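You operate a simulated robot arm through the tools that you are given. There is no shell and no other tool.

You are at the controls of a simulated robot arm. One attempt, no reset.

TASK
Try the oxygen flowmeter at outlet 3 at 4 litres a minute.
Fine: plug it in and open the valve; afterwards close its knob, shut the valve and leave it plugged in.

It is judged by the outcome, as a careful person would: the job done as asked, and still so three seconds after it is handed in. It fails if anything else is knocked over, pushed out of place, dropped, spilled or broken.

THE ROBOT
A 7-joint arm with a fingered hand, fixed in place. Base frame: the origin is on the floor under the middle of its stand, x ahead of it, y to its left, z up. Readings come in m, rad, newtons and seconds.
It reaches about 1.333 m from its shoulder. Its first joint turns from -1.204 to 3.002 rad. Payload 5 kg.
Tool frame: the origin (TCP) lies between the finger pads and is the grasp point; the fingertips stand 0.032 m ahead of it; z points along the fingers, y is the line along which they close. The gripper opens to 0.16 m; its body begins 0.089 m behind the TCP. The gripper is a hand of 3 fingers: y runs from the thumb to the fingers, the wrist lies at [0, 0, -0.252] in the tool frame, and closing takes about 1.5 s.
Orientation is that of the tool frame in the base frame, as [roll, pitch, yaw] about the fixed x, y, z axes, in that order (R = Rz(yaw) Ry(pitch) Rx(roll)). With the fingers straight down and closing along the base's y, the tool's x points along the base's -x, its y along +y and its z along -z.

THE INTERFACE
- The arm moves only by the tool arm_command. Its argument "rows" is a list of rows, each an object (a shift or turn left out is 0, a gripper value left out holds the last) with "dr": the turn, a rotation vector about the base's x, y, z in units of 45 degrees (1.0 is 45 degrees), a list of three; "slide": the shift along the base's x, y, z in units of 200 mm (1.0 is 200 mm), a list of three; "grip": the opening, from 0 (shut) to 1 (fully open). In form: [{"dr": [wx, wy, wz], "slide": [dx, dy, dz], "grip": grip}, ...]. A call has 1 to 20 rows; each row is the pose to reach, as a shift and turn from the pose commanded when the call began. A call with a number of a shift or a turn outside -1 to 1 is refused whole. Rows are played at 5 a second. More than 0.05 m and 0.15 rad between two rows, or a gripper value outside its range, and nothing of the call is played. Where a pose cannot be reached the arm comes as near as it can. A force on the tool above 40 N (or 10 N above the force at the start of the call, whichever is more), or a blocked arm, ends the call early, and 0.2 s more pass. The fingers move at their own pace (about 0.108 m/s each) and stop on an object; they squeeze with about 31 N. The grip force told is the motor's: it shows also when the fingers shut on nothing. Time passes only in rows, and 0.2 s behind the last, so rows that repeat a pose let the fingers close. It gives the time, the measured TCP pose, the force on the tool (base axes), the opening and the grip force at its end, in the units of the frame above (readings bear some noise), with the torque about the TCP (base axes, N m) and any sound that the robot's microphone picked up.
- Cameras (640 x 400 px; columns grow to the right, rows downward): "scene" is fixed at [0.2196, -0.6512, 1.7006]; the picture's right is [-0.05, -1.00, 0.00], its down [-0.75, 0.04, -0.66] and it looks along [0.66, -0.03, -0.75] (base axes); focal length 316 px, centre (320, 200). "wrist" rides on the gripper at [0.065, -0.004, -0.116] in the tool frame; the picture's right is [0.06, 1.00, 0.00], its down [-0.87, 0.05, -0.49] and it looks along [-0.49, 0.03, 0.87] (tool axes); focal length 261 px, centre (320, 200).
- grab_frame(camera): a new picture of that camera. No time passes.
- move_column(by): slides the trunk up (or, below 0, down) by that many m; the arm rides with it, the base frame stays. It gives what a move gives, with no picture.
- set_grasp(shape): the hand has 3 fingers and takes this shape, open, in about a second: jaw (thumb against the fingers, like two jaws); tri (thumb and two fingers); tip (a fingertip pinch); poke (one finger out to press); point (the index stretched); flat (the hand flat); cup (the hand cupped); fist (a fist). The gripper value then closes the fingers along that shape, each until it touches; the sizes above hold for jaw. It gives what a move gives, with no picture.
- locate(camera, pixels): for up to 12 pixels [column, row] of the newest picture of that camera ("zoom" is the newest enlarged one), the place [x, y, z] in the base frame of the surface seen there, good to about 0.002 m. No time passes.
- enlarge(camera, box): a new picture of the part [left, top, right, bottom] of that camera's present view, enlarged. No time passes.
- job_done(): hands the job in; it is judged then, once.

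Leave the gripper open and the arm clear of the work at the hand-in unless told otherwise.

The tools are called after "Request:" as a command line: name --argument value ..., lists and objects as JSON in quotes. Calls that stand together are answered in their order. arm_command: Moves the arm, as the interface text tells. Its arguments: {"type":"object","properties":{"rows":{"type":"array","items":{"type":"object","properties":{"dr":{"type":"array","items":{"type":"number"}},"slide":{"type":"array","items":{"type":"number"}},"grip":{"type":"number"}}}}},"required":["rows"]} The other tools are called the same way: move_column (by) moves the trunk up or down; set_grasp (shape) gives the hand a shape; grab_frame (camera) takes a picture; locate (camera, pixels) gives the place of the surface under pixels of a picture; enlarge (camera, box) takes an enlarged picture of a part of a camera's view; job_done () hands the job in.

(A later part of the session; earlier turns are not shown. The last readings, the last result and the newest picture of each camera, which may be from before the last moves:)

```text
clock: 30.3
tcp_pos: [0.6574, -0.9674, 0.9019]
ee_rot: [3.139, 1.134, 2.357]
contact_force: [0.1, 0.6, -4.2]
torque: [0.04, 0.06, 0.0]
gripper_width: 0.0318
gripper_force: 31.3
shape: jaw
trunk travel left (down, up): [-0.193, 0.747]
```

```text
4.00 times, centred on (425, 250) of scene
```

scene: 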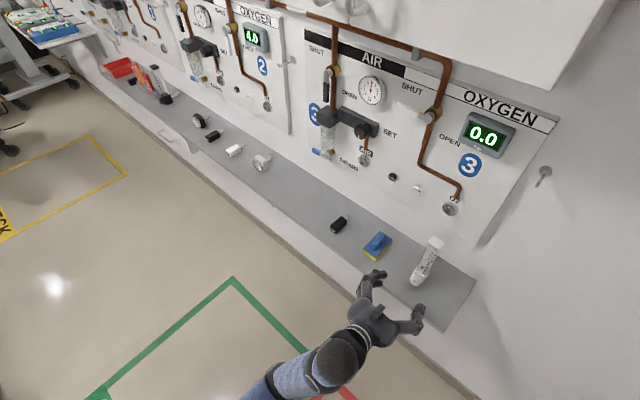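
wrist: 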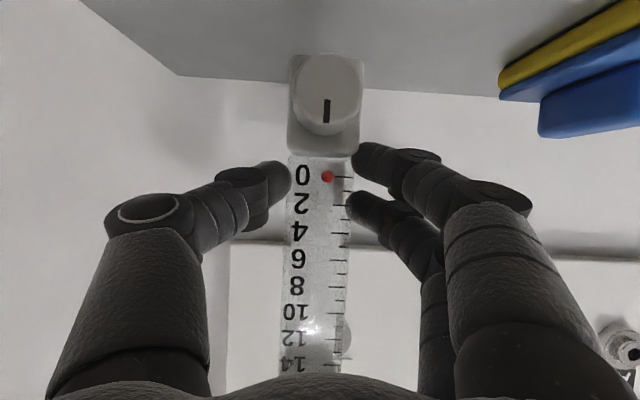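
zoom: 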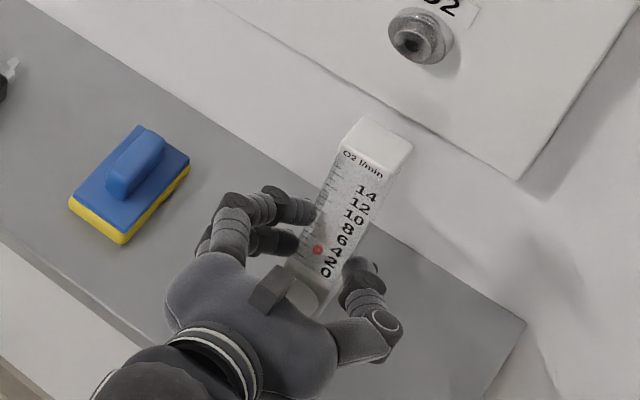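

It holds well (≈4 N weight). Backing off 4 cm from the wall, then raising the trunk to socket height.

Request:
arm_command --rows '[{"slide": [-0.07, 0.07, 0]}, {"slide": [-0.14, 0.14, 0]}]'

Request:
move_column --by 0.182

Request:
grab_frame --camera "wrist"

Request:
enlarge --camera "scene" --box '[370, 160, 490, 270]'

```text
clock: 30.9
tcp_pos: [0.6291, -0.9399, 0.9042]
ee_rot: [3.142, 1.135, 2.355]
contact_force: [0.2, 0.0, -3.8]
torque: [0.07, 0.07, 0.0]
gripper_width: 0.0318
gripper_force: 31.1
shape: jaw
trunk travel left (down, up): [-0.193, 0.747]
```

```text
clock: 33.0
tcp_pos: [0.63, -0.9391, 1.0845]
ee_rot: [3.14, 1.134, 2.357]
contact_force: [-0.5, 0.0, -5.0]
torque: [0.05, 0.05, 0.01]
gripper_width: 0.0318
gripper_force: 30.5
shape: jaw
trunk travel left (down, up): [-0.375, 0.565]
```

```text
taken
```

wrist: 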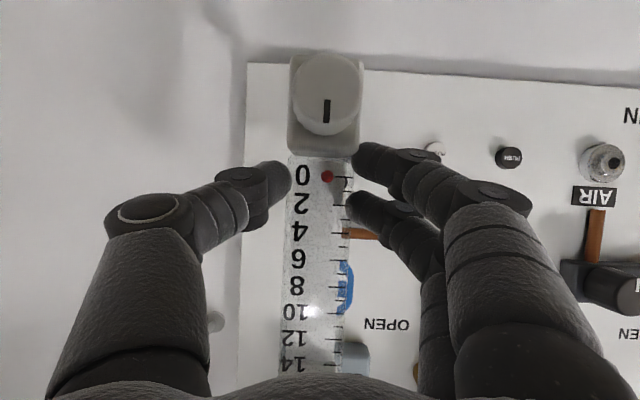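

```text
3.64 times, centred on (430, 215) of scene
```

zoom: 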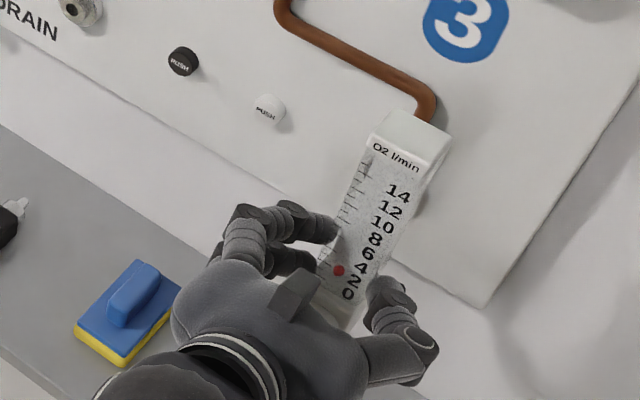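

Now measuring the held flowmeter's knob centre and tilt with a wrist zoom.

Request:
enlarge --camera "wrist" --box '[275, 45, 375, 165]'

Request:
locate --camera "zoom" --pixels '[[320, 60], [320, 120], [320, 180], [270, 120], [390, 120], [250, 250], [380, 250], [320, 330], [260, 310], [380, 310], [300, 370], [330, 230]]'

Request:
enlarge --camera "scene" --box '[420, 180, 470, 220]'

Request:
locate --camera "zoom" --pixels '[[250, 120], [310, 170], [300, 130], [340, 100], [210, 180], [300, 220], [200, 250], [250, 300], [400, 200], [370, 250], [150, 320], [350, 140]]'

```text
3.33 times, centred on (325, 105) of wrist
```

zoom: 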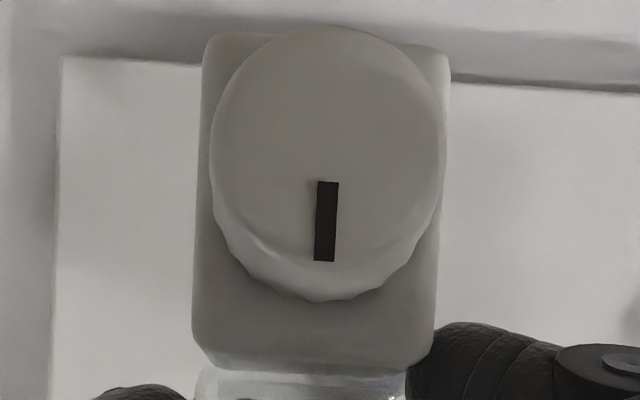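

```text
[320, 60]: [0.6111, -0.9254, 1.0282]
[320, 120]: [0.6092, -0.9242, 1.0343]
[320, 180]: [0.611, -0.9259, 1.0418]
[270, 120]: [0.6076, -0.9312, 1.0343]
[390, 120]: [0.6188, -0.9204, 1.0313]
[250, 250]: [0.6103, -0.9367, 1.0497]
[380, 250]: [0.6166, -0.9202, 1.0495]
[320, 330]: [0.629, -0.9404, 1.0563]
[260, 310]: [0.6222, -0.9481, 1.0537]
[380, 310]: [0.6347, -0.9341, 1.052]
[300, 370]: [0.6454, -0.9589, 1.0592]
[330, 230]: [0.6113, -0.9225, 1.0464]
```

```text
10.00 times, centred on (445, 200) of scene
```

zoom: 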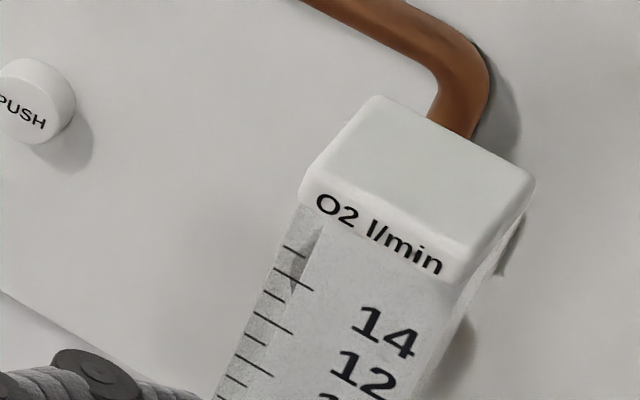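

```text
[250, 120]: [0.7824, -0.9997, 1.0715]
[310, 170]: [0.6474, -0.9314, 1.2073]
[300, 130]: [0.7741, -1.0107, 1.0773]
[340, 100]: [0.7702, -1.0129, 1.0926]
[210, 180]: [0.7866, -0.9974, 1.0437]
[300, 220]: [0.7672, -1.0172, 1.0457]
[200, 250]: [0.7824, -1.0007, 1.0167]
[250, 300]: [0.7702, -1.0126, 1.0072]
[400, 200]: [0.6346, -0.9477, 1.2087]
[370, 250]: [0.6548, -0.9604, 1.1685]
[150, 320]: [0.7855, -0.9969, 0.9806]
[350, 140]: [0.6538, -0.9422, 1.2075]
```

No slip or tilt: knob axis now at u≈0.2215, z≈1.039. Shifting 20 mm left along the wall and 1.5 mm up to line up with the socket (u 0.2015, z 1.040).

Request:
arm_command --rows '[{"slide": [0.035, 0.035, 0.004]}, {"slide": [0.0707, 0.0707, 0.0075]}, {"slide": [0.0707, 0.0707, 0.0075]}]'

Request:
enlarge --camera "wrist" --box '[275, 45, 375, 165]'

Request:
locate --camera "zoom" --pixels '[[320, 60], [320, 120], [320, 180], [270, 120], [390, 120], [230, 120], [430, 120], [320, 100], [320, 150], [290, 100], [350, 100], [327, 135]]'

Request:
enlarge --camera "scene" --box '[400, 160, 490, 250]'

```text
clock: 33.8
tcp_pos: [0.643, -0.9268, 1.0872]
ee_rot: [3.14, 1.133, 2.357]
contact_force: [0.6, 0.1, -3.2]
torque: [0.07, 0.08, -0.02]
gripper_width: 0.0316
gripper_force: 30.8
shape: jaw
trunk travel left (down, up): [-0.375, 0.565]
```

```text
3.33 times, centred on (325, 105) of wrist
```

zoom: 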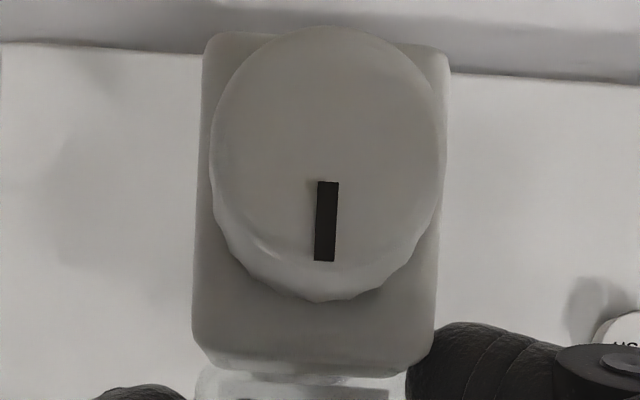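

```text
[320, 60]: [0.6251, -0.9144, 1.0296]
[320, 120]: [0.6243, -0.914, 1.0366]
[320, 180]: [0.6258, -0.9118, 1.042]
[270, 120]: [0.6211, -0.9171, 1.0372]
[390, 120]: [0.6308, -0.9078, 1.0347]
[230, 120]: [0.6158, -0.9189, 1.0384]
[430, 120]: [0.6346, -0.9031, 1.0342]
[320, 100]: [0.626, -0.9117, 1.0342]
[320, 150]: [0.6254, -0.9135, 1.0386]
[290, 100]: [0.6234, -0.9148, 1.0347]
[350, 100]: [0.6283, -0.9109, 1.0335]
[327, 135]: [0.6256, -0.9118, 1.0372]
```

```text
4.44 times, centred on (445, 205) of scene
```

zoom: 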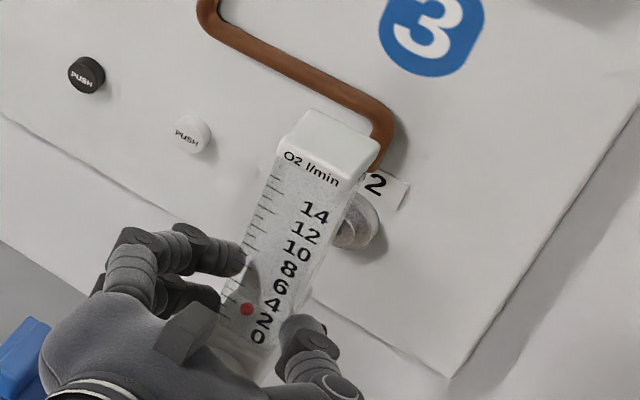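

Knob axis is now at u≈0.2025, z≈1.040 – within ~1 mm of the socket. Advancing 35 mm toward the socket with a 0.7 mm left trim.

Request:
arm_command --rows '[{"slide": [0.0438, -0.0388, 0]}, {"slide": [0.0851, -0.0801, 0]}, {"slide": [0.1262, -0.1212, 0]}, {"slide": [0.1262, -0.1212, 0]}]'

Request:
enlarge --camera "scene" --box '[400, 160, 490, 250]'

Request:
grab_frame --camera "wrist"

```text
clock: 34.8
tcp_pos: [0.6691, -0.9499, 1.0868]
ee_rot: [-3.14, 1.134, 2.356]
contact_force: [-0.6, 0.4, -4.3]
torque: [0.05, 0.04, 0.0]
gripper_width: 0.032
gripper_force: 31.0
shape: jaw
trunk travel left (down, up): [-0.375, 0.565]
```

```text
4.44 times, centred on (445, 205) of scene
```

zoom: 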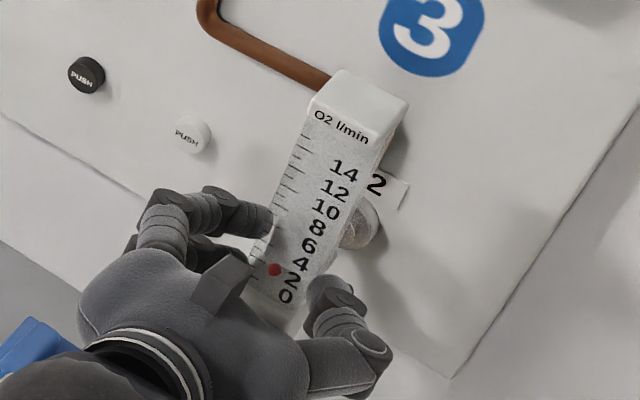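

```text
taken
```

wrist: 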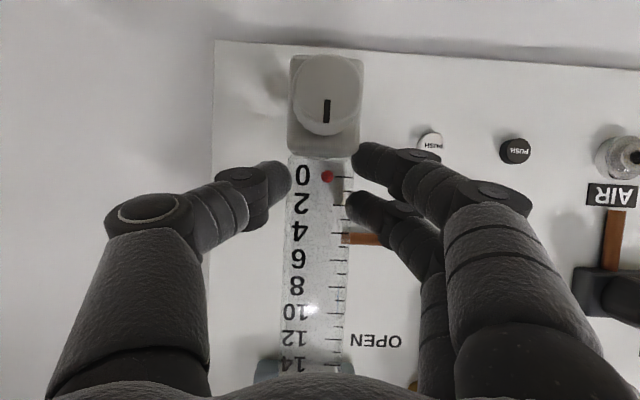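

Re-measuring knob centre before contact.

Request:
enlarge --camera "wrist" --box '[275, 45, 375, 165]'

Request:
locate --camera "zoom" --pixels '[[230, 130], [424, 130], [240, 120], [414, 120], [260, 130], [394, 130], [280, 110], [374, 110], [327, 60], [327, 110], [327, 140], [327, 170]]'

```text
3.33 times, centred on (325, 105) of wrist
```

zoom: 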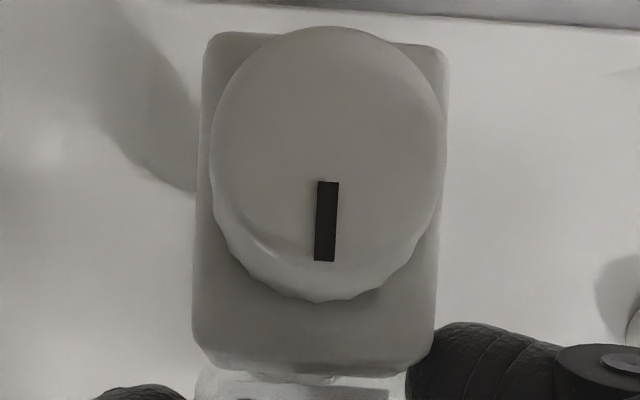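

```text
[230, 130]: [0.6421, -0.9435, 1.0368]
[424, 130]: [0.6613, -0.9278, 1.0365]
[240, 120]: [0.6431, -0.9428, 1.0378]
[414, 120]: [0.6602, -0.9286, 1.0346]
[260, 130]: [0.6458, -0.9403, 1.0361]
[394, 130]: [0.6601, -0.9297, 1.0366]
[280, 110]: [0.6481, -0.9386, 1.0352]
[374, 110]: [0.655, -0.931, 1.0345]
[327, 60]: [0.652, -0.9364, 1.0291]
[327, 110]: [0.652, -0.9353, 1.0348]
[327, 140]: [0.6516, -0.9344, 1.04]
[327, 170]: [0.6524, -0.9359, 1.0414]
```

Average knob axis: u≈0.2004, z≈1.0397; socket u≈0.2015. Trim 0.8 mm right and advance 24 mm slowly.

Request:
arm_command --rows '[{"slide": [0.0184, -0.024, 0]}, {"slide": [0.0396, -0.0452, 0]}, {"slide": [0.0608, -0.0664, 0]}, {"slide": [0.082, -0.0876, 0]}, {"slide": [0.082, -0.0876, 0]}]'

Request:
enlarge --camera "scene" --box '[410, 160, 480, 240]'

```text
clock: 36.0
tcp_pos: [0.6825, -0.966, 1.0892]
ee_rot: [3.14, 1.139, 2.353]
contact_force: [-14.5, 15.0, 1.8]
torque: [0.37, 0.34, 0.01]
gripper_width: 0.0329
gripper_force: 31.9
shape: jaw
trunk travel left (down, up): [-0.375, 0.565]
```

```text
5.00 times, centred on (445, 200) of scene
```

zoom: 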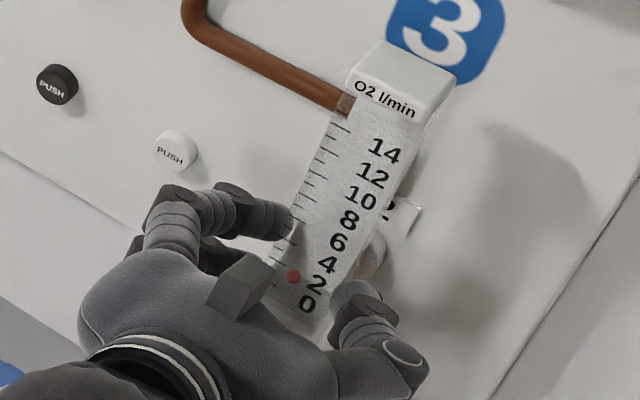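

Contact: about 21 N pushing back at TCP n≈-1.166. I check whether the probe is in the hole (position/tilt) before pushing more; also look at the AIR plug for probe shape.

Request:
enlarge --camera "wrist" --box '[275, 45, 375, 165]'

Request:
locate --camera "zoom" --pixels '[[230, 130], [424, 130], [240, 120], [414, 120], [260, 130], [394, 130], [280, 110], [374, 110], [327, 60], [327, 110], [327, 140], [327, 170]]'

Request:
enlarge --camera "scene" --box '[320, 205, 365, 240]'

Request:
enlarge --camera "scene" --box '[430, 190, 475, 230]'

```text
3.33 times, centred on (325, 105) of wrist
```

zoom: 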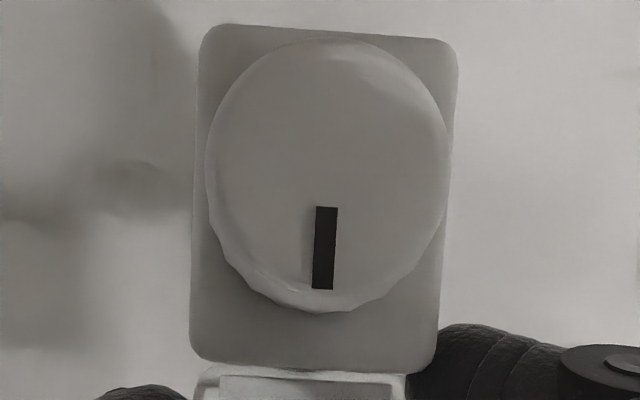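

```text
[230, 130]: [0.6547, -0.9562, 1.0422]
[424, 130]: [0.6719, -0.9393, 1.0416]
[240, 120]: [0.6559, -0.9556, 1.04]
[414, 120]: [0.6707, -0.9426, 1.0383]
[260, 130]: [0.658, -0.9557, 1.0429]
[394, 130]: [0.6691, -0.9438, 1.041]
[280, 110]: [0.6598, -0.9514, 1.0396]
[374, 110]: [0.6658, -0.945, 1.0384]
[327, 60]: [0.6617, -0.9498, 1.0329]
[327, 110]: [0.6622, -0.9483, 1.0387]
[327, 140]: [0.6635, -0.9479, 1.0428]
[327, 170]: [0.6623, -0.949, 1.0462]
```

```text
11.43 times, centred on (342, 222) of scene
```

zoom: 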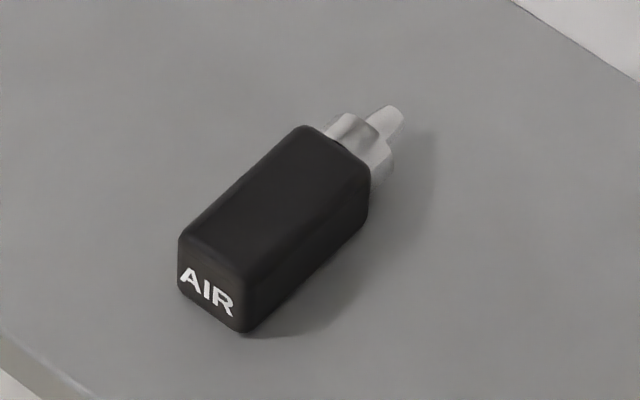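

```text
10.00 times, centred on (452, 210) of scene
```

zoom: 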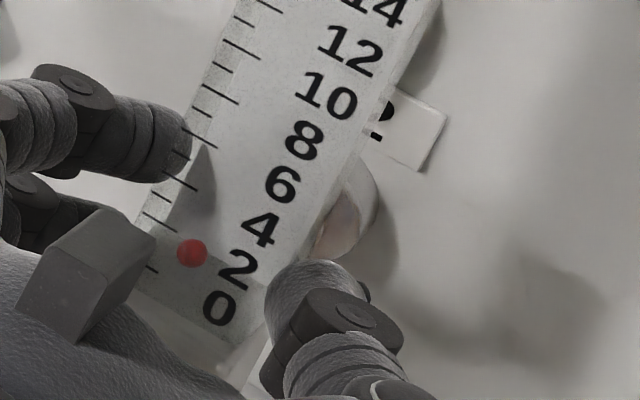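

The flowmeter tilted ~5° in my grip on contact, so I shouldn't force it. I'll back straight out 8 cm and yaw the hand a bit so the scene camera can see the probe and I can learn its exact shape and offset.

Request:
arm_command --rows '[{"slide": [-0.05, 0.05, 0]}, {"slide": [-0.1, 0.1, 0]}, {"slide": [-0.15, 0.15, 0]}, {"slide": [-0.2, 0.2, 0]}, {"slide": [-0.28, 0.28, 0]}]'

Request:
arm_command --rows '[{"dr": [0, 0, -0.12], "slide": [-0.02, 0.04, 0]}, {"dr": [0, 0, -0.24], "slide": [-0.04, 0.08, 0]}, {"dr": [0, 0, -0.36], "slide": [-0.06, 0.12, 0]}]'

Request:
grab_frame --camera "scene"

```text
clock: 37.2
tcp_pos: [0.6278, -0.9112, 1.0857]
ee_rot: [3.139, 1.136, 2.357]
contact_force: [0.5, -0.7, -3.6]
torque: [0.03, 0.04, -0.01]
gripper_width: 0.0322
gripper_force: 31.5
shape: jaw
trunk travel left (down, up): [-0.375, 0.565]
```

```text
clock: 38.0
tcp_pos: [0.6167, -0.887, 1.0869]
ee_rot: [3.139, 1.136, 2.072]
contact_force: [0.4, 0.1, -3.1]
torque: [0.04, 0.02, 0.01]
gripper_width: 0.0324
gripper_force: 30.2
shape: jaw
trunk travel left (down, up): [-0.375, 0.565]
```

```text
taken
```

scene: 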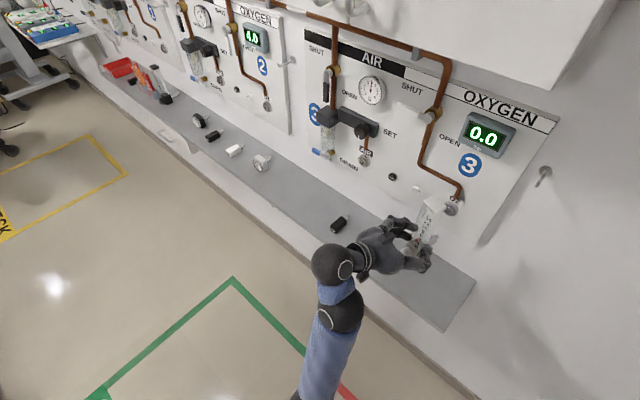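

Yaw is tracking well. Another 27° of yaw, moving a bit further out.

Request:
arm_command --rows '[{"dr": [0, 0, -0.12], "slide": [-0.02, 0.04, 0]}, {"dr": [0, 0, -0.24], "slide": [-0.04, 0.08, 0]}, {"dr": [0, 0, -0.36], "slide": [-0.06, 0.12, 0]}, {"dr": [0, 0, -0.48], "slide": [-0.06, 0.16, 0]}, {"dr": [0, 0, -0.6], "slide": [-0.06, 0.2, 0]}]'

Request:
grab_frame --camera "scene"

Request:
enlarge --camera "scene" --box '[380, 180, 480, 270]'

```text
clock: 39.2
tcp_pos: [0.5885, -0.8919, 1.0791]
ee_rot: [3.12, 1.155, 1.69]
contact_force: [-1.4, -0.2, -2.6]
torque: [0.13, -0.01, 0.08]
gripper_width: 0.0318
gripper_force: 30.6
shape: jaw
out of reach, approached as far as the arm can: row 4, 5
trunk travel left (down, up): [-0.375, 0.565]
```

```text
taken
```

scene: 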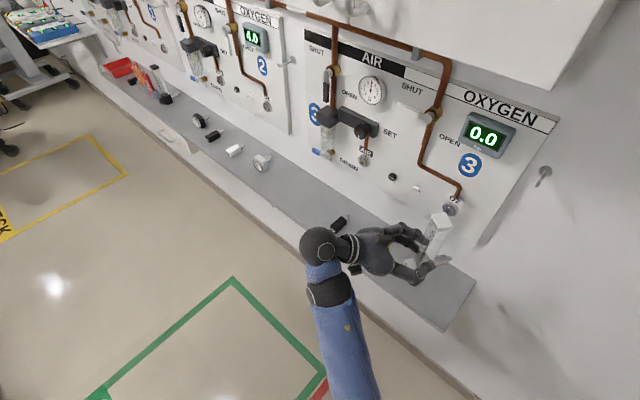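

```text
4.44 times, centred on (430, 225) of scene
```

zoom: 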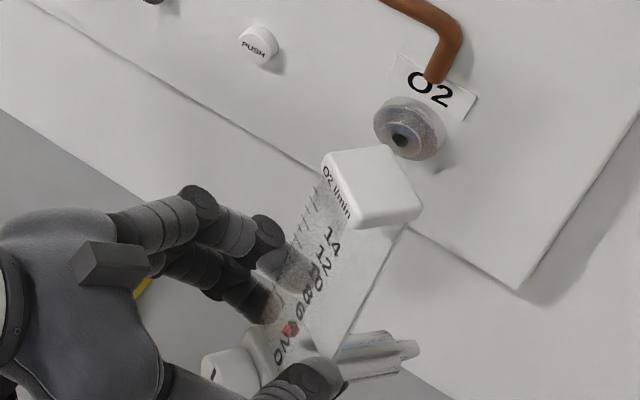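

The probe is visible: a collar with a narrower tip. Enlarging around (442,260) and locating along it.

Request:
enlarge --camera "scene" --box '[422, 243, 480, 279]'

```text
11.03 times, centred on (451, 261) of scene
```

zoom: 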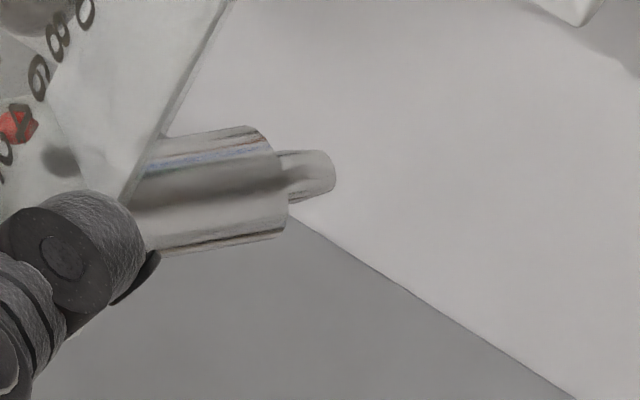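

Request:
locate --camera "zoom" --pixels '[[330, 172], [315, 172], [300, 175], [290, 180], [270, 185], [270, 140], [275, 232], [180, 200], [180, 145], [180, 245], [318, 153], [318, 193]]'

Request:
enlarge --camera "wrist" --box '[275, 45, 375, 165]'

```text
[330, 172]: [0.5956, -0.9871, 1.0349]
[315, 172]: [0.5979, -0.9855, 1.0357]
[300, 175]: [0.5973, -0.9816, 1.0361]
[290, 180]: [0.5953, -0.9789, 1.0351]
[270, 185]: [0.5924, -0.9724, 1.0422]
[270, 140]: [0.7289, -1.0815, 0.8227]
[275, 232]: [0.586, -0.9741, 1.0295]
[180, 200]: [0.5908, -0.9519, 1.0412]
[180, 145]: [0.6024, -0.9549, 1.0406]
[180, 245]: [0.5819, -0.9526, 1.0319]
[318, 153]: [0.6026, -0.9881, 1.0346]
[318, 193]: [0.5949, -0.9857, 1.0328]
```

```text
3.33 times, centred on (325, 105) of wrist
```

zoom: 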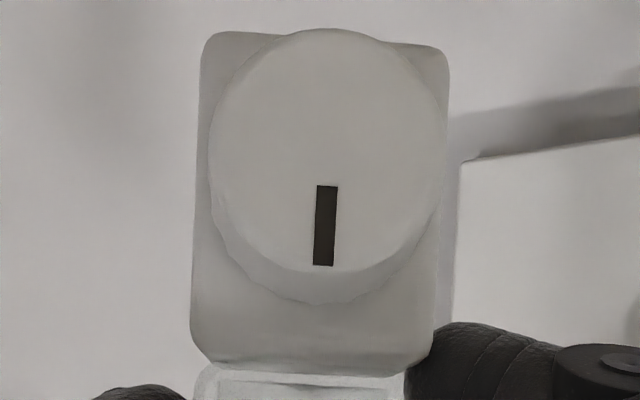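

The probe has a ~12 mm-radius collar and a ~5 mm-radius, ~10 mm-long tip; the socket hole is ~4–5 mm radius, 10 mm deep. The tip evidently landed on the boss face rather than entering. I'll measure the socket hole centre as precisely as possible while it's unobstructed.

Request:
enlarge --camera "scene" --box '[438, 193, 470, 219]'

```text
15.38 times, centred on (454, 206) of scene
```

zoom: 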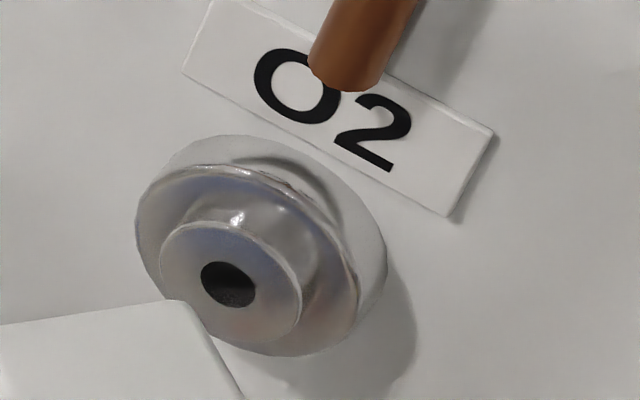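

Excellent view: hole centre at zoom (228,284), boss rim from 160 to 302. Locating many symmetric points on boss face, ring and hole.

Request:
locate --camera "zoom" --pixels '[[172, 270], [292, 295], [190, 235], [272, 330], [225, 235], [235, 332], [185, 300], [278, 265], [228, 284], [220, 284], [236, 284], [228, 276]]'

Request:
locate --camera "zoom" --pixels '[[180, 282], [282, 284], [200, 250], [260, 318], [228, 246], [232, 322], [195, 310], [265, 256], [175, 285], [288, 282], [210, 240], [250, 326]]'

```text
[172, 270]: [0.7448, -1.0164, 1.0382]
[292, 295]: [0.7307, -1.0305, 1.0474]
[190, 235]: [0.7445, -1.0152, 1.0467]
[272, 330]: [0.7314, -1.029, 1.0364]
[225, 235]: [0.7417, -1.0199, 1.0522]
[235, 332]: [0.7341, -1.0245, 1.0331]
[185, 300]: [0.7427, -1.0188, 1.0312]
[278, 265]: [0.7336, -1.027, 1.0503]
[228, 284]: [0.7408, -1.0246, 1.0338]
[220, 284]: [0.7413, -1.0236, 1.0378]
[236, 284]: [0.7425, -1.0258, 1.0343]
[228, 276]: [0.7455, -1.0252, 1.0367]
```

```text
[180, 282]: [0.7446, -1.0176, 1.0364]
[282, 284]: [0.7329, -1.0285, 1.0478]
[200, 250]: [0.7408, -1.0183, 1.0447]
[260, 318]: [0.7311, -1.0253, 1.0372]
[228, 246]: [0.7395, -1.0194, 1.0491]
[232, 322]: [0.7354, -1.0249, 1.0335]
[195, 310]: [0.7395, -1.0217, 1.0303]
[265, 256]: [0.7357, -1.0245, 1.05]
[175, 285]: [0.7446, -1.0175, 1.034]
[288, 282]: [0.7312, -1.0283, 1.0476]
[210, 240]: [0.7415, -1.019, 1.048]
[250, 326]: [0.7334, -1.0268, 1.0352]
```

Averaged socket centre: u≈0.2013, z≈1.0415, boss face n≈-1.2447 — so I was ~2 mm too low earlier. I'll reverse the yaw back to square with the wall (still well away from it), then re-measure.

Request:
arm_command --rows '[{"dr": [0, 0, 0.12], "slide": [0.0, -0.04, 0]}, {"dr": [0, 0, 0.24], "slide": [0.0, -0.08, 0]}, {"dr": [0, 0, 0.36], "slide": [0.02, -0.12, 0]}, {"dr": [0, 0, 0.48], "slide": [0.04, -0.16, 0]}, {"dr": [0, 0, 0.6], "slide": [0.06, -0.2, 0]}]'

```text
clock: 40.4
tcp_pos: [0.6013, -0.9315, 1.0766]
ee_rot: [3.122, 1.153, 2.168]
contact_force: [-0.5, 0.0, -3.9]
torque: [0.05, 0.04, 0.02]
gripper_width: 0.0315
gripper_force: 31.8
shape: jaw
trunk travel left (down, up): [-0.375, 0.565]
```

Re-squaring the hand to the wall and moving to u≈0.201, z≈1.0885 at n≈-1.084.

Request:
arm_command --rows '[{"dr": [0.0058, 0.0115, 0.1086], "slide": [0.057, 0.057, 0.03]}, {"dr": [0.0115, 0.023, 0.2172], "slide": [0.114, 0.114, 0.06]}, {"dr": [0.0115, 0.023, 0.2172], "slide": [0.114, 0.114, 0.06]}]'

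Request:
enlarge --camera "wrist" --box '[275, 45, 375, 165]'

Request:
locate --camera "zoom" --pixels '[[230, 130], [424, 130], [240, 120], [414, 120], [260, 130], [394, 130], [280, 110], [374, 110], [327, 60], [327, 110], [327, 140], [327, 170]]'

Request:
enlarge --camera "scene" --box '[400, 160, 480, 230]'

```text
clock: 41.2
tcp_pos: [0.6258, -0.9084, 1.0884]
ee_rot: [-3.142, 1.135, 2.353]
contact_force: [0.1, 0.6, -4.0]
torque: [0.07, 0.07, 0.0]
gripper_width: 0.0319
gripper_force: 31.1
shape: jaw
trunk travel left (down, up): [-0.375, 0.565]
```

```text
3.33 times, centred on (325, 105) of wrist
```

zoom: 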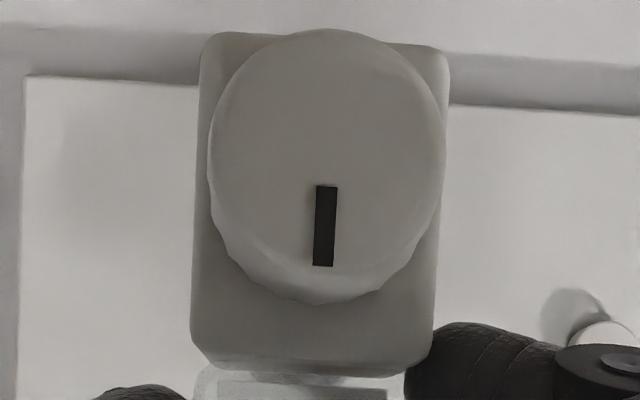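

```text
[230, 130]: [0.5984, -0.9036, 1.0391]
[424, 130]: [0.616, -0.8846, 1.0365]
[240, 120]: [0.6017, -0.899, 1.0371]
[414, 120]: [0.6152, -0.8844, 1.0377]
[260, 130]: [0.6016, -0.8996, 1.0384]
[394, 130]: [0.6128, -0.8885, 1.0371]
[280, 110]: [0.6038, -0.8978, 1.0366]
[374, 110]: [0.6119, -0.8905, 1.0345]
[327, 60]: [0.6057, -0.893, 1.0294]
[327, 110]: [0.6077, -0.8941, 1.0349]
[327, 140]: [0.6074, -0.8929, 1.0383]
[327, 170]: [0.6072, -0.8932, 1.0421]
```

```text
5.71 times, centred on (440, 195) of scene
```

zoom: 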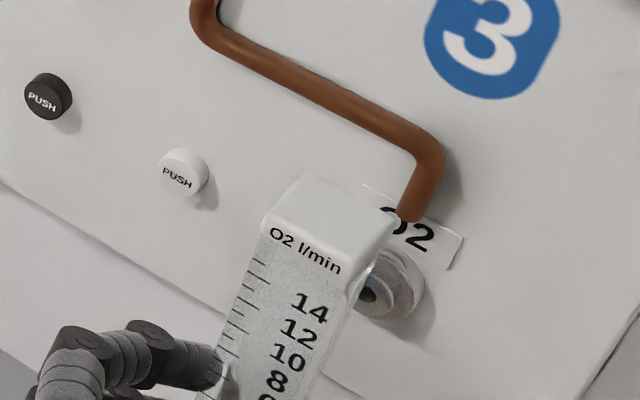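

Knob axis u≈0.2022, z≈1.0405; residual tilt ≈1° (tip low). I correct by pitching the hand up 0.9°, raise 1.5 mm, and approach to 5 mm before contact.

Request:
arm_command --rows '[{"dr": [-0.0141, -0.0141, 0], "slide": [0.0, 0.0, 0.0075]}, {"dr": [-0.0141, -0.0141, 0], "slide": [0.065, -0.065, 0.0075]}, {"dr": [-0.0141, -0.0141, 0], "slide": [0.13, -0.13, 0.0075]}, {"dr": [-0.0141, -0.0141, 0], "slide": [0.1945, -0.1945, 0.0075]}, {"dr": [-0.0141, -0.0141, 0], "slide": [0.1945, -0.1945, 0.0075]}]'

Request:
enlarge --camera "wrist" --box '[275, 45, 375, 165]'

Request:
locate --camera "zoom" --pixels '[[230, 130], [424, 130], [240, 120], [414, 120], [260, 130], [394, 130], [280, 110], [374, 110], [327, 60], [327, 110], [327, 140], [327, 170]]'

```text
clock: 42.4
tcp_pos: [0.6618, -0.947, 1.0886]
ee_rot: [-3.141, 1.15, 2.353]
contact_force: [0.2, -0.1, -3.7]
torque: [0.06, 0.04, -0.01]
gripper_width: 0.0319
gripper_force: 31.3
shape: jaw
trunk travel left (down, up): [-0.375, 0.565]
```

```text
3.33 times, centred on (325, 105) of wrist
```

zoom: 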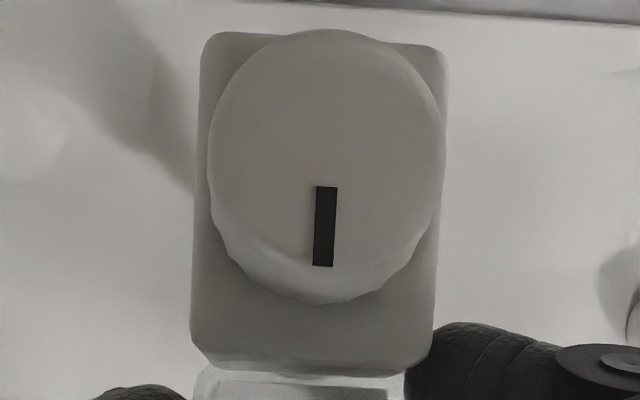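

```text
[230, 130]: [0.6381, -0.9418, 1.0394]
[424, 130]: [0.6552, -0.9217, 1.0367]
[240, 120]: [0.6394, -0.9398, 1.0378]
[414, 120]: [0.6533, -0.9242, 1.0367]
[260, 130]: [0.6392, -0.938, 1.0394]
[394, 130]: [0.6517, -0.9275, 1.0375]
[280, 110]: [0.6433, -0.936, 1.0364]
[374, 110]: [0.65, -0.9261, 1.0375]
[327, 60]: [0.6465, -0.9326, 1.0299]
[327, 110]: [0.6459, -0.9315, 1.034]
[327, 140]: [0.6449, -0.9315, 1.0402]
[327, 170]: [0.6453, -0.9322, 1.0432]
```

Knob axis u≈0.2021, z≈1.041, TCP n≈-1.138. Advance 14 mm in 2 mm steps and read the force.

Request:
arm_command --rows '[{"slide": [0.0071, -0.0071, 0]}, {"slide": [0.0142, -0.0142, 0]}, {"slide": [0.0213, -0.0213, 0]}, {"slide": [0.0284, -0.0284, 0]}, {"slide": [0.0355, -0.0355, 0]}, {"slide": [0.0426, -0.0426, 0]}, {"slide": [0.0495, -0.0495, 0]}, {"slide": [0.0495, -0.0495, 0]}]'

```text
clock: 44.2
tcp_pos: [0.6722, -0.9578, 1.0905]
ee_rot: [3.139, 1.149, 2.354]
contact_force: [0.0, 0.9, -5.0]
torque: [0.08, 0.04, -0.03]
gripper_width: 0.0318
gripper_force: 30.8
shape: jaw
trunk travel left (down, up): [-0.375, 0.565]
```

No contact force at n≈-1.1526, where the tip should already be past the boss face — promising. Advance another 6 mm slowly.

Request:
arm_command --rows '[{"slide": [0.0071, -0.0071, 0]}, {"slide": [0.0142, -0.0142, 0]}, {"slide": [0.0212, -0.0212, 0]}, {"slide": [0.0212, -0.0212, 0]}]'

```text
clock: 45.2
tcp_pos: [0.6768, -0.9614, 1.0895]
ee_rot: [-3.141, 1.151, 2.353]
contact_force: [0.3, -0.5, -2.9]
torque: [0.06, 0.06, 0.02]
gripper_width: 0.0319
gripper_force: 30.5
shape: jaw
trunk travel left (down, up): [-0.375, 0.565]
```

Still free at n≈-1.1585. Advancing 4 mm more.

Request:
arm_command --rows '[{"slide": [0.0071, -0.0071, 0]}, {"slide": [0.0142, -0.0142, 0]}, {"slide": [0.0142, -0.0142, 0]}]'

Request:
enlarge --camera "wrist" --box '[275, 45, 375, 165]'

Request:
enlarge --camera "scene" --box '[430, 190, 475, 230]'

```text
clock: 46.0
tcp_pos: [0.68, -0.9635, 1.0892]
ee_rot: [3.14, 1.149, 2.351]
contact_force: [-1.0, -0.1, -3.5]
torque: [0.04, 0.04, 0.01]
gripper_width: 0.0316
gripper_force: 30.8
shape: jaw
trunk travel left (down, up): [-0.375, 0.565]
```

```text
3.33 times, centred on (325, 105) of wrist
```

zoom: 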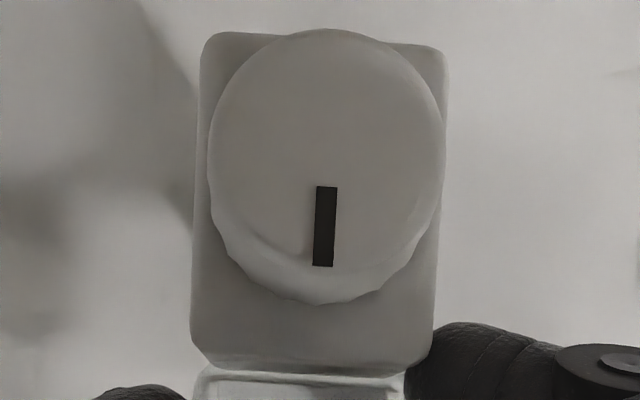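

```text
10.00 times, centred on (452, 210) of scene
```

zoom: 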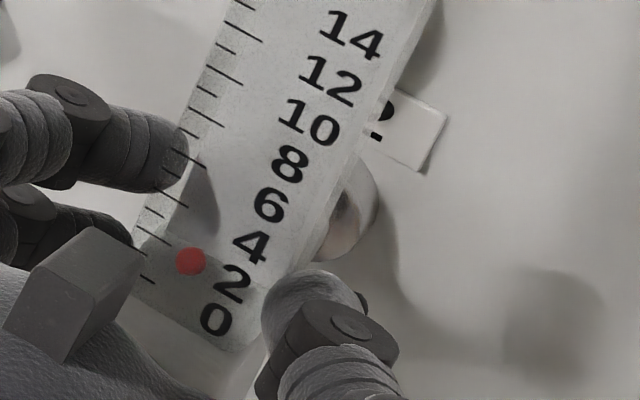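

n≈-1.162, still no force and no tilt. Another 4 mm.

Request:
arm_command --rows '[{"slide": [0.0071, -0.0071, 0]}, {"slide": [0.0142, -0.0142, 0]}, {"slide": [0.0142, -0.0142, 0]}]'

```text
clock: 46.8
tcp_pos: [0.6817, -0.9658, 1.0881]
ee_rot: [-3.139, 1.146, 2.355]
contact_force: [-15.7, 19.7, -12.1]
torque: [0.34, 0.24, 0.15]
gripper_width: 0.0332
gripper_force: 30.9
shape: jaw
trunk travel left (down, up): [-0.375, 0.565]
stopped in row 3: the force on the tool passed its limit at 47 N (the readings are from after the stop); the commanded pose is now the measured one
```

Firm contact now at n≈-1.165 (25 N). Geometry suggests the tip is in the hole and the collar is against the boss. Checking knob position and tilt.

Request:
enlarge --camera "wrist" --box '[275, 45, 375, 165]'

Request:
locate --camera "zoom" --pixels '[[230, 130], [424, 130], [240, 120], [414, 120], [260, 130], [394, 130], [280, 110], [374, 110], [327, 60], [327, 110], [327, 140], [327, 170]]'

Request:
enlarge --camera "scene" --box '[430, 190, 475, 230]'

Request:
locate --camera "zoom" --pixels '[[330, 235], [345, 235], [355, 215], [370, 205], [360, 190], [340, 245], [325, 245], [350, 180], [335, 220], [318, 255], [365, 230], [400, 250]]'

```text
3.33 times, centred on (325, 105) of wrist
```

zoom: 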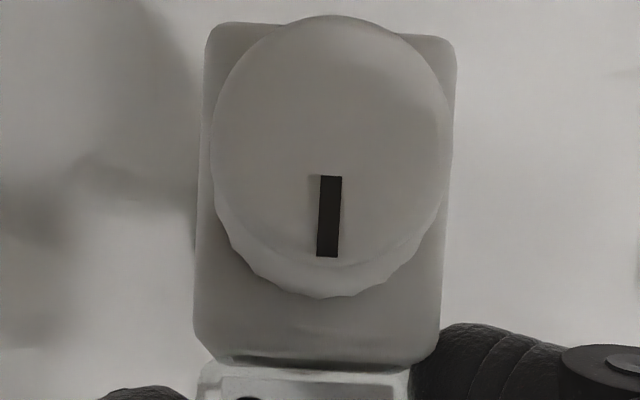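

```text
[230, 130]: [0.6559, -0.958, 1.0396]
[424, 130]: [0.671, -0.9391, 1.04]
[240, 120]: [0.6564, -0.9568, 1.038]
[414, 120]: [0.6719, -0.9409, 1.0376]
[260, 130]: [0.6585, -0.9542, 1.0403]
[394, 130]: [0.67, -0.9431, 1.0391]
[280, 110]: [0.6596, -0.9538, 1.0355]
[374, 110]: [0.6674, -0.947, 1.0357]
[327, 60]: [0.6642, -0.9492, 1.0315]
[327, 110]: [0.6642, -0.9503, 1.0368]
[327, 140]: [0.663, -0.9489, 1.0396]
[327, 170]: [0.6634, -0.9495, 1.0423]
```

```text
10.00 times, centred on (452, 210) of scene
```

zoom: 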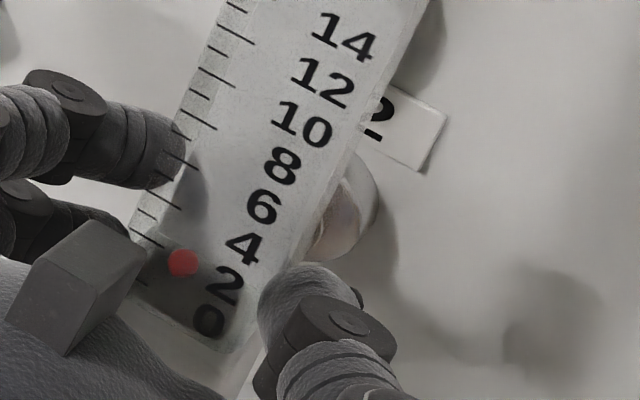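

```text
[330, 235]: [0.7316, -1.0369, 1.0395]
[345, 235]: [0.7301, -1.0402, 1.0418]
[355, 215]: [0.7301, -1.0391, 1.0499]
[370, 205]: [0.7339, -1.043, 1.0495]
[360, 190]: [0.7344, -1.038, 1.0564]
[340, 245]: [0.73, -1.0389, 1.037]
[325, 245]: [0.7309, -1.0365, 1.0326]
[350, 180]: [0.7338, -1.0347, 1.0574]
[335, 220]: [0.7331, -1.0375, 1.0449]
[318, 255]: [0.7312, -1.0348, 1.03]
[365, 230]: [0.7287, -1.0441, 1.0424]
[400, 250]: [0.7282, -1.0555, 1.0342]
```

The tip is clearly inside the hole (knob at n≈-1.1407), but the side force shows I'm slightly high (-8 N vertical) and a touch right. I relax 1 mm, shift down 1 mm and left 0.4 mm, then read force.

Request:
arm_command --rows '[{"slide": [-0.0036, 0.0036, -0.0025]}, {"slide": [-0.0022, 0.005, -0.005]}, {"slide": [-0.0022, 0.005, -0.005]}]'

```text
clock: 47.6
tcp_pos: [0.6821, -0.9645, 1.0887]
ee_rot: [-3.14, 1.146, 2.356]
contact_force: [-12.7, 17.9, -9.1]
torque: [0.29, 0.18, 0.14]
gripper_width: 0.0334
gripper_force: 31.0
shape: jaw
trunk travel left (down, up): [-0.375, 0.565]
```

Force easing. Another small shift: 1 mm down, 0.6 mm left.

Request:
arm_command --rows '[{"slide": [0.001, 0.001, -0.0025]}, {"slide": [0.002, 0.002, -0.005]}, {"slide": [0.002, 0.002, -0.005]}]'

```text
clock: 48.4
tcp_pos: [0.682, -0.965, 1.0879]
ee_rot: [-3.141, 1.147, 2.353]
contact_force: [-7.6, 7.7, -0.5]
torque: [0.13, 0.04, 0.09]
gripper_width: 0.0331
gripper_force: 31.1
shape: jaw
trunk travel left (down, up): [-0.375, 0.565]
```

Side forces are nearly gone (10 N axial only). Now push in further, 1 mm at a time.

Request:
arm_command --rows '[{"slide": [0.0036, -0.0036, 0]}, {"slide": [0.0071, -0.0071, 0]}, {"slide": [0.0107, -0.0107, 0]}, {"slide": [0.0142, -0.0142, 0]}, {"slide": [0.0142, -0.0142, 0]}]'

Request:
enlarge --camera "wrist" --box '[275, 45, 375, 165]'

```text
clock: 49.3
tcp_pos: [0.6818, -0.9659, 1.0887]
ee_rot: [-3.138, 1.144, 2.355]
contact_force: [-21.7, 22.1, -7.0]
torque: [0.3, 0.21, 0.1]
gripper_width: 0.0337
gripper_force: 31.0
shape: jaw
trunk travel left (down, up): [-0.375, 0.565]
stopped in row 4: the force on the tool passed its limit at 43 N (the readings are from after the stop); the commanded pose is now the measured one
```

```text
3.33 times, centred on (325, 105) of wrist
```

zoom: 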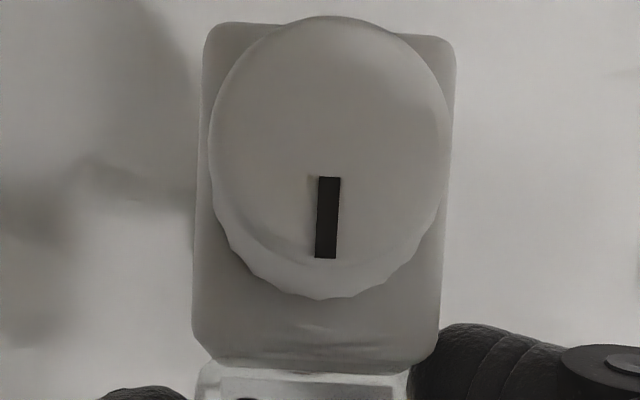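

It's a hard stop now. I'll do a gentle pull test (back out 5 mm) to see if it is latched: if so I'd read a force toward the wall.

Request:
arm_command --rows '[{"slide": [-0.0071, 0.0071, 0]}, {"slide": [-0.0142, 0.0142, 0]}, {"slide": [-0.0177, 0.0177, 0]}, {"slide": [-0.0177, 0.0177, 0]}]'

Request:
enlarge --camera "wrist" --box '[275, 45, 375, 165]'

Request:
locate --camera "zoom" --pixels '[[327, 60], [327, 80], [327, 100], [327, 120], [327, 140], [327, 160], [270, 100], [384, 100], [290, 130], [364, 130], [250, 110], [404, 110]]'

```text
clock: 50.3
tcp_pos: [0.6805, -0.9632, 1.088]
ee_rot: [-3.139, 1.146, 2.356]
contact_force: [10.0, -15.0, 17.9]
torque: [-0.41, -0.29, -0.12]
gripper_width: 0.0323
gripper_force: 31.4
shape: jaw
trunk travel left (down, up): [-0.375, 0.565]
```

```text
3.33 times, centred on (325, 105) of wrist
```

zoom: 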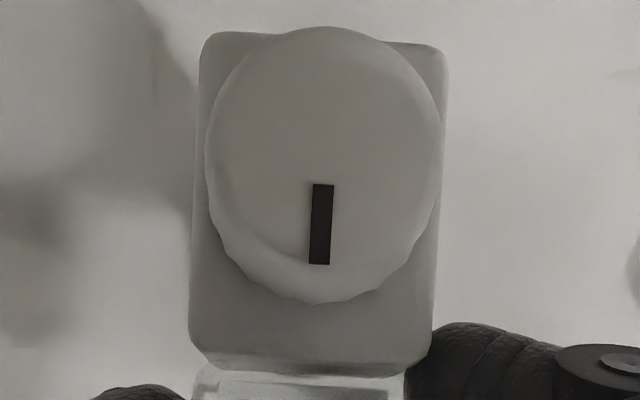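

```text
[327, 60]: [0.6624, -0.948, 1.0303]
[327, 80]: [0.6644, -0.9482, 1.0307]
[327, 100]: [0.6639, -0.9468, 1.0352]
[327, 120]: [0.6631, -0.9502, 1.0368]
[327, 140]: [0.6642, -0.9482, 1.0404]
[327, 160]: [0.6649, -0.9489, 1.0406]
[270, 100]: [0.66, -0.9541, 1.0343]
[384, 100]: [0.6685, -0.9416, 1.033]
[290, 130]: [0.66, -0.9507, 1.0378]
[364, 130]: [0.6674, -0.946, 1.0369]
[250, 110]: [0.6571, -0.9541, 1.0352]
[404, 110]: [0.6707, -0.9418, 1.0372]
```

The pull meets ~18 N resistance and the flowmeter stays at the same place (knob n≈-1.140): it is held by the socket. I relax the hand to a neutral position before letting go.

Request:
arm_command --rows '[{"slide": [0.0036, -0.0036, 0.002]}, {"slide": [0.0071, -0.0071, 0.004]}, {"slide": [0.0071, -0.0071, 0.004]}]'

```text
clock: 51.1
tcp_pos: [0.6815, -0.9636, 1.0881]
ee_rot: [-3.139, 1.145, 2.356]
contact_force: [1.4, -4.9, 13.4]
torque: [-0.24, -0.21, -0.03]
gripper_width: 0.0322
gripper_force: 30.8
shape: jaw
trunk travel left (down, up): [-0.375, 0.565]
```

Axial force ~4 N; vertical still +13 N. Raise ~1.5 mm to unload.

Request:
arm_command --rows '[{"slide": [0.001, -0.001, 0.004]}, {"slide": [0.001, -0.001, 0.0075]}, {"slide": [0.001, -0.001, 0.0075]}]'

```text
clock: 51.9
tcp_pos: [0.6823, -0.9638, 1.0884]
ee_rot: [-3.139, 1.143, 2.355]
contact_force: [-7.1, 5.6, 2.3]
torque: [0.02, 0.04, -0.04]
gripper_width: 0.0325
gripper_force: 31.2
shape: jaw
trunk travel left (down, up): [-0.375, 0.565]
```

Nearly unloaded (torque ≈0). Opening the fingers just a few millimetres first, to see whether the flowmeter stays put.

Request:
arm_command --rows '[{"grip": 0.24}, {"grip": 0.26}, {"grip": 0.28}, {"grip": 0.28}]'

Request:
grab_frame --camera "wrist"

Request:
enlarge --camera "scene" --box '[400, 160, 490, 250]'

```text
clock: 52.9
tcp_pos: [0.6822, -0.9641, 1.0876]
ee_rot: [-3.138, 1.145, 2.356]
contact_force: [0.0, -1.2, 0.4]
torque: [-0.04, -0.03, 0.01]
gripper_width: 0.0443
gripper_force: 0.1
shape: jaw
trunk travel left (down, up): [-0.375, 0.565]
```

```text
taken
```

wrist: 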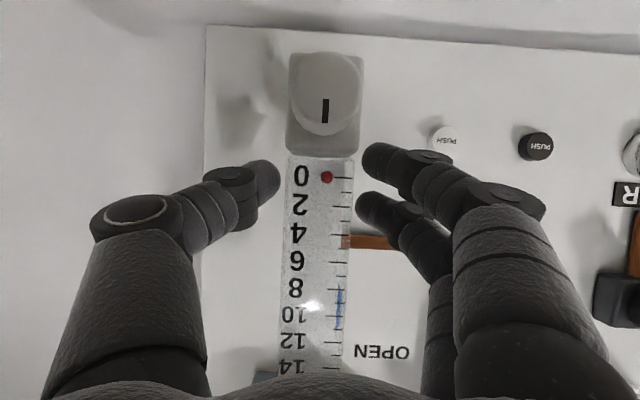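

```text
4.44 times, centred on (445, 205) of scene
```

zoom: 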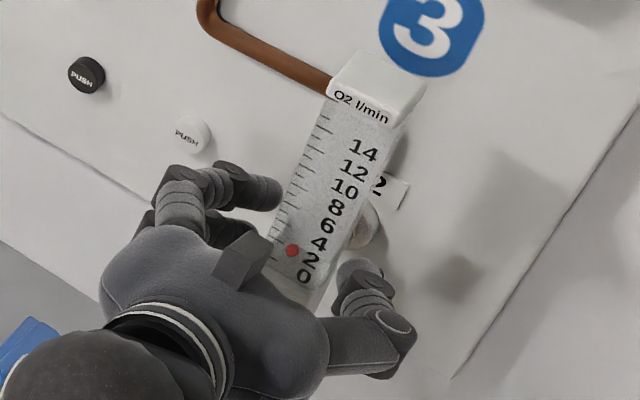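

The flowmeter stays firmly in the socket on its own. Opening wider and backing straight out ~12 cm.

Request:
arm_command --rows '[{"grip": 0.5}, {"grip": 0.5}, {"slide": [-0.1, 0.1, 0], "grip": 0.5}, {"slide": [-0.2, 0.2, 0], "grip": 0.5}, {"slide": [-0.3, 0.3, 0], "grip": 0.5}, {"slide": [-0.42, 0.42, 0], "grip": 0.5}]'

Request:
grab_frame --camera "wrist"

Request:
enlarge --camera "scene" --box '[390, 150, 500, 250]'

```text
clock: 54.3
tcp_pos: [0.5986, -0.8811, 1.0879]
ee_rot: [-3.138, 1.144, 2.356]
contact_force: [-0.3, -0.5, -0.6]
torque: [0.01, 0.0, -0.01]
gripper_width: 0.0793
gripper_force: 0.0
shape: jaw
trunk travel left (down, up): [-0.375, 0.565]
```

```text
taken
```

wrist: 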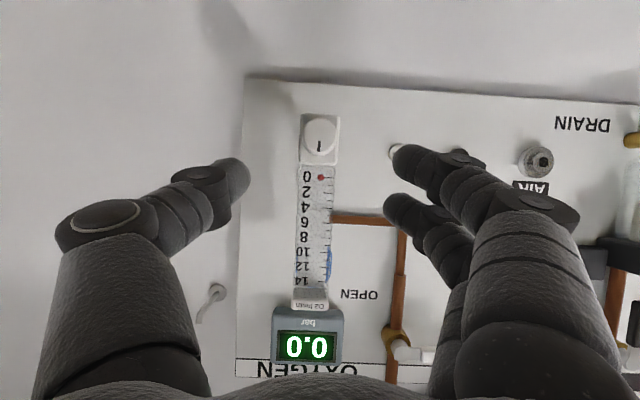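

```text
4.00 times, centred on (445, 200) of scene
```

zoom: 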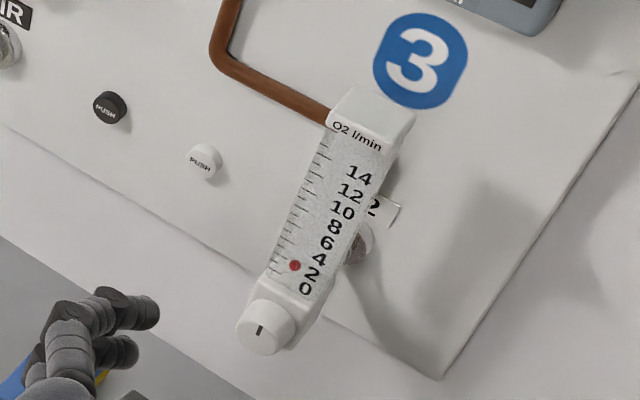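

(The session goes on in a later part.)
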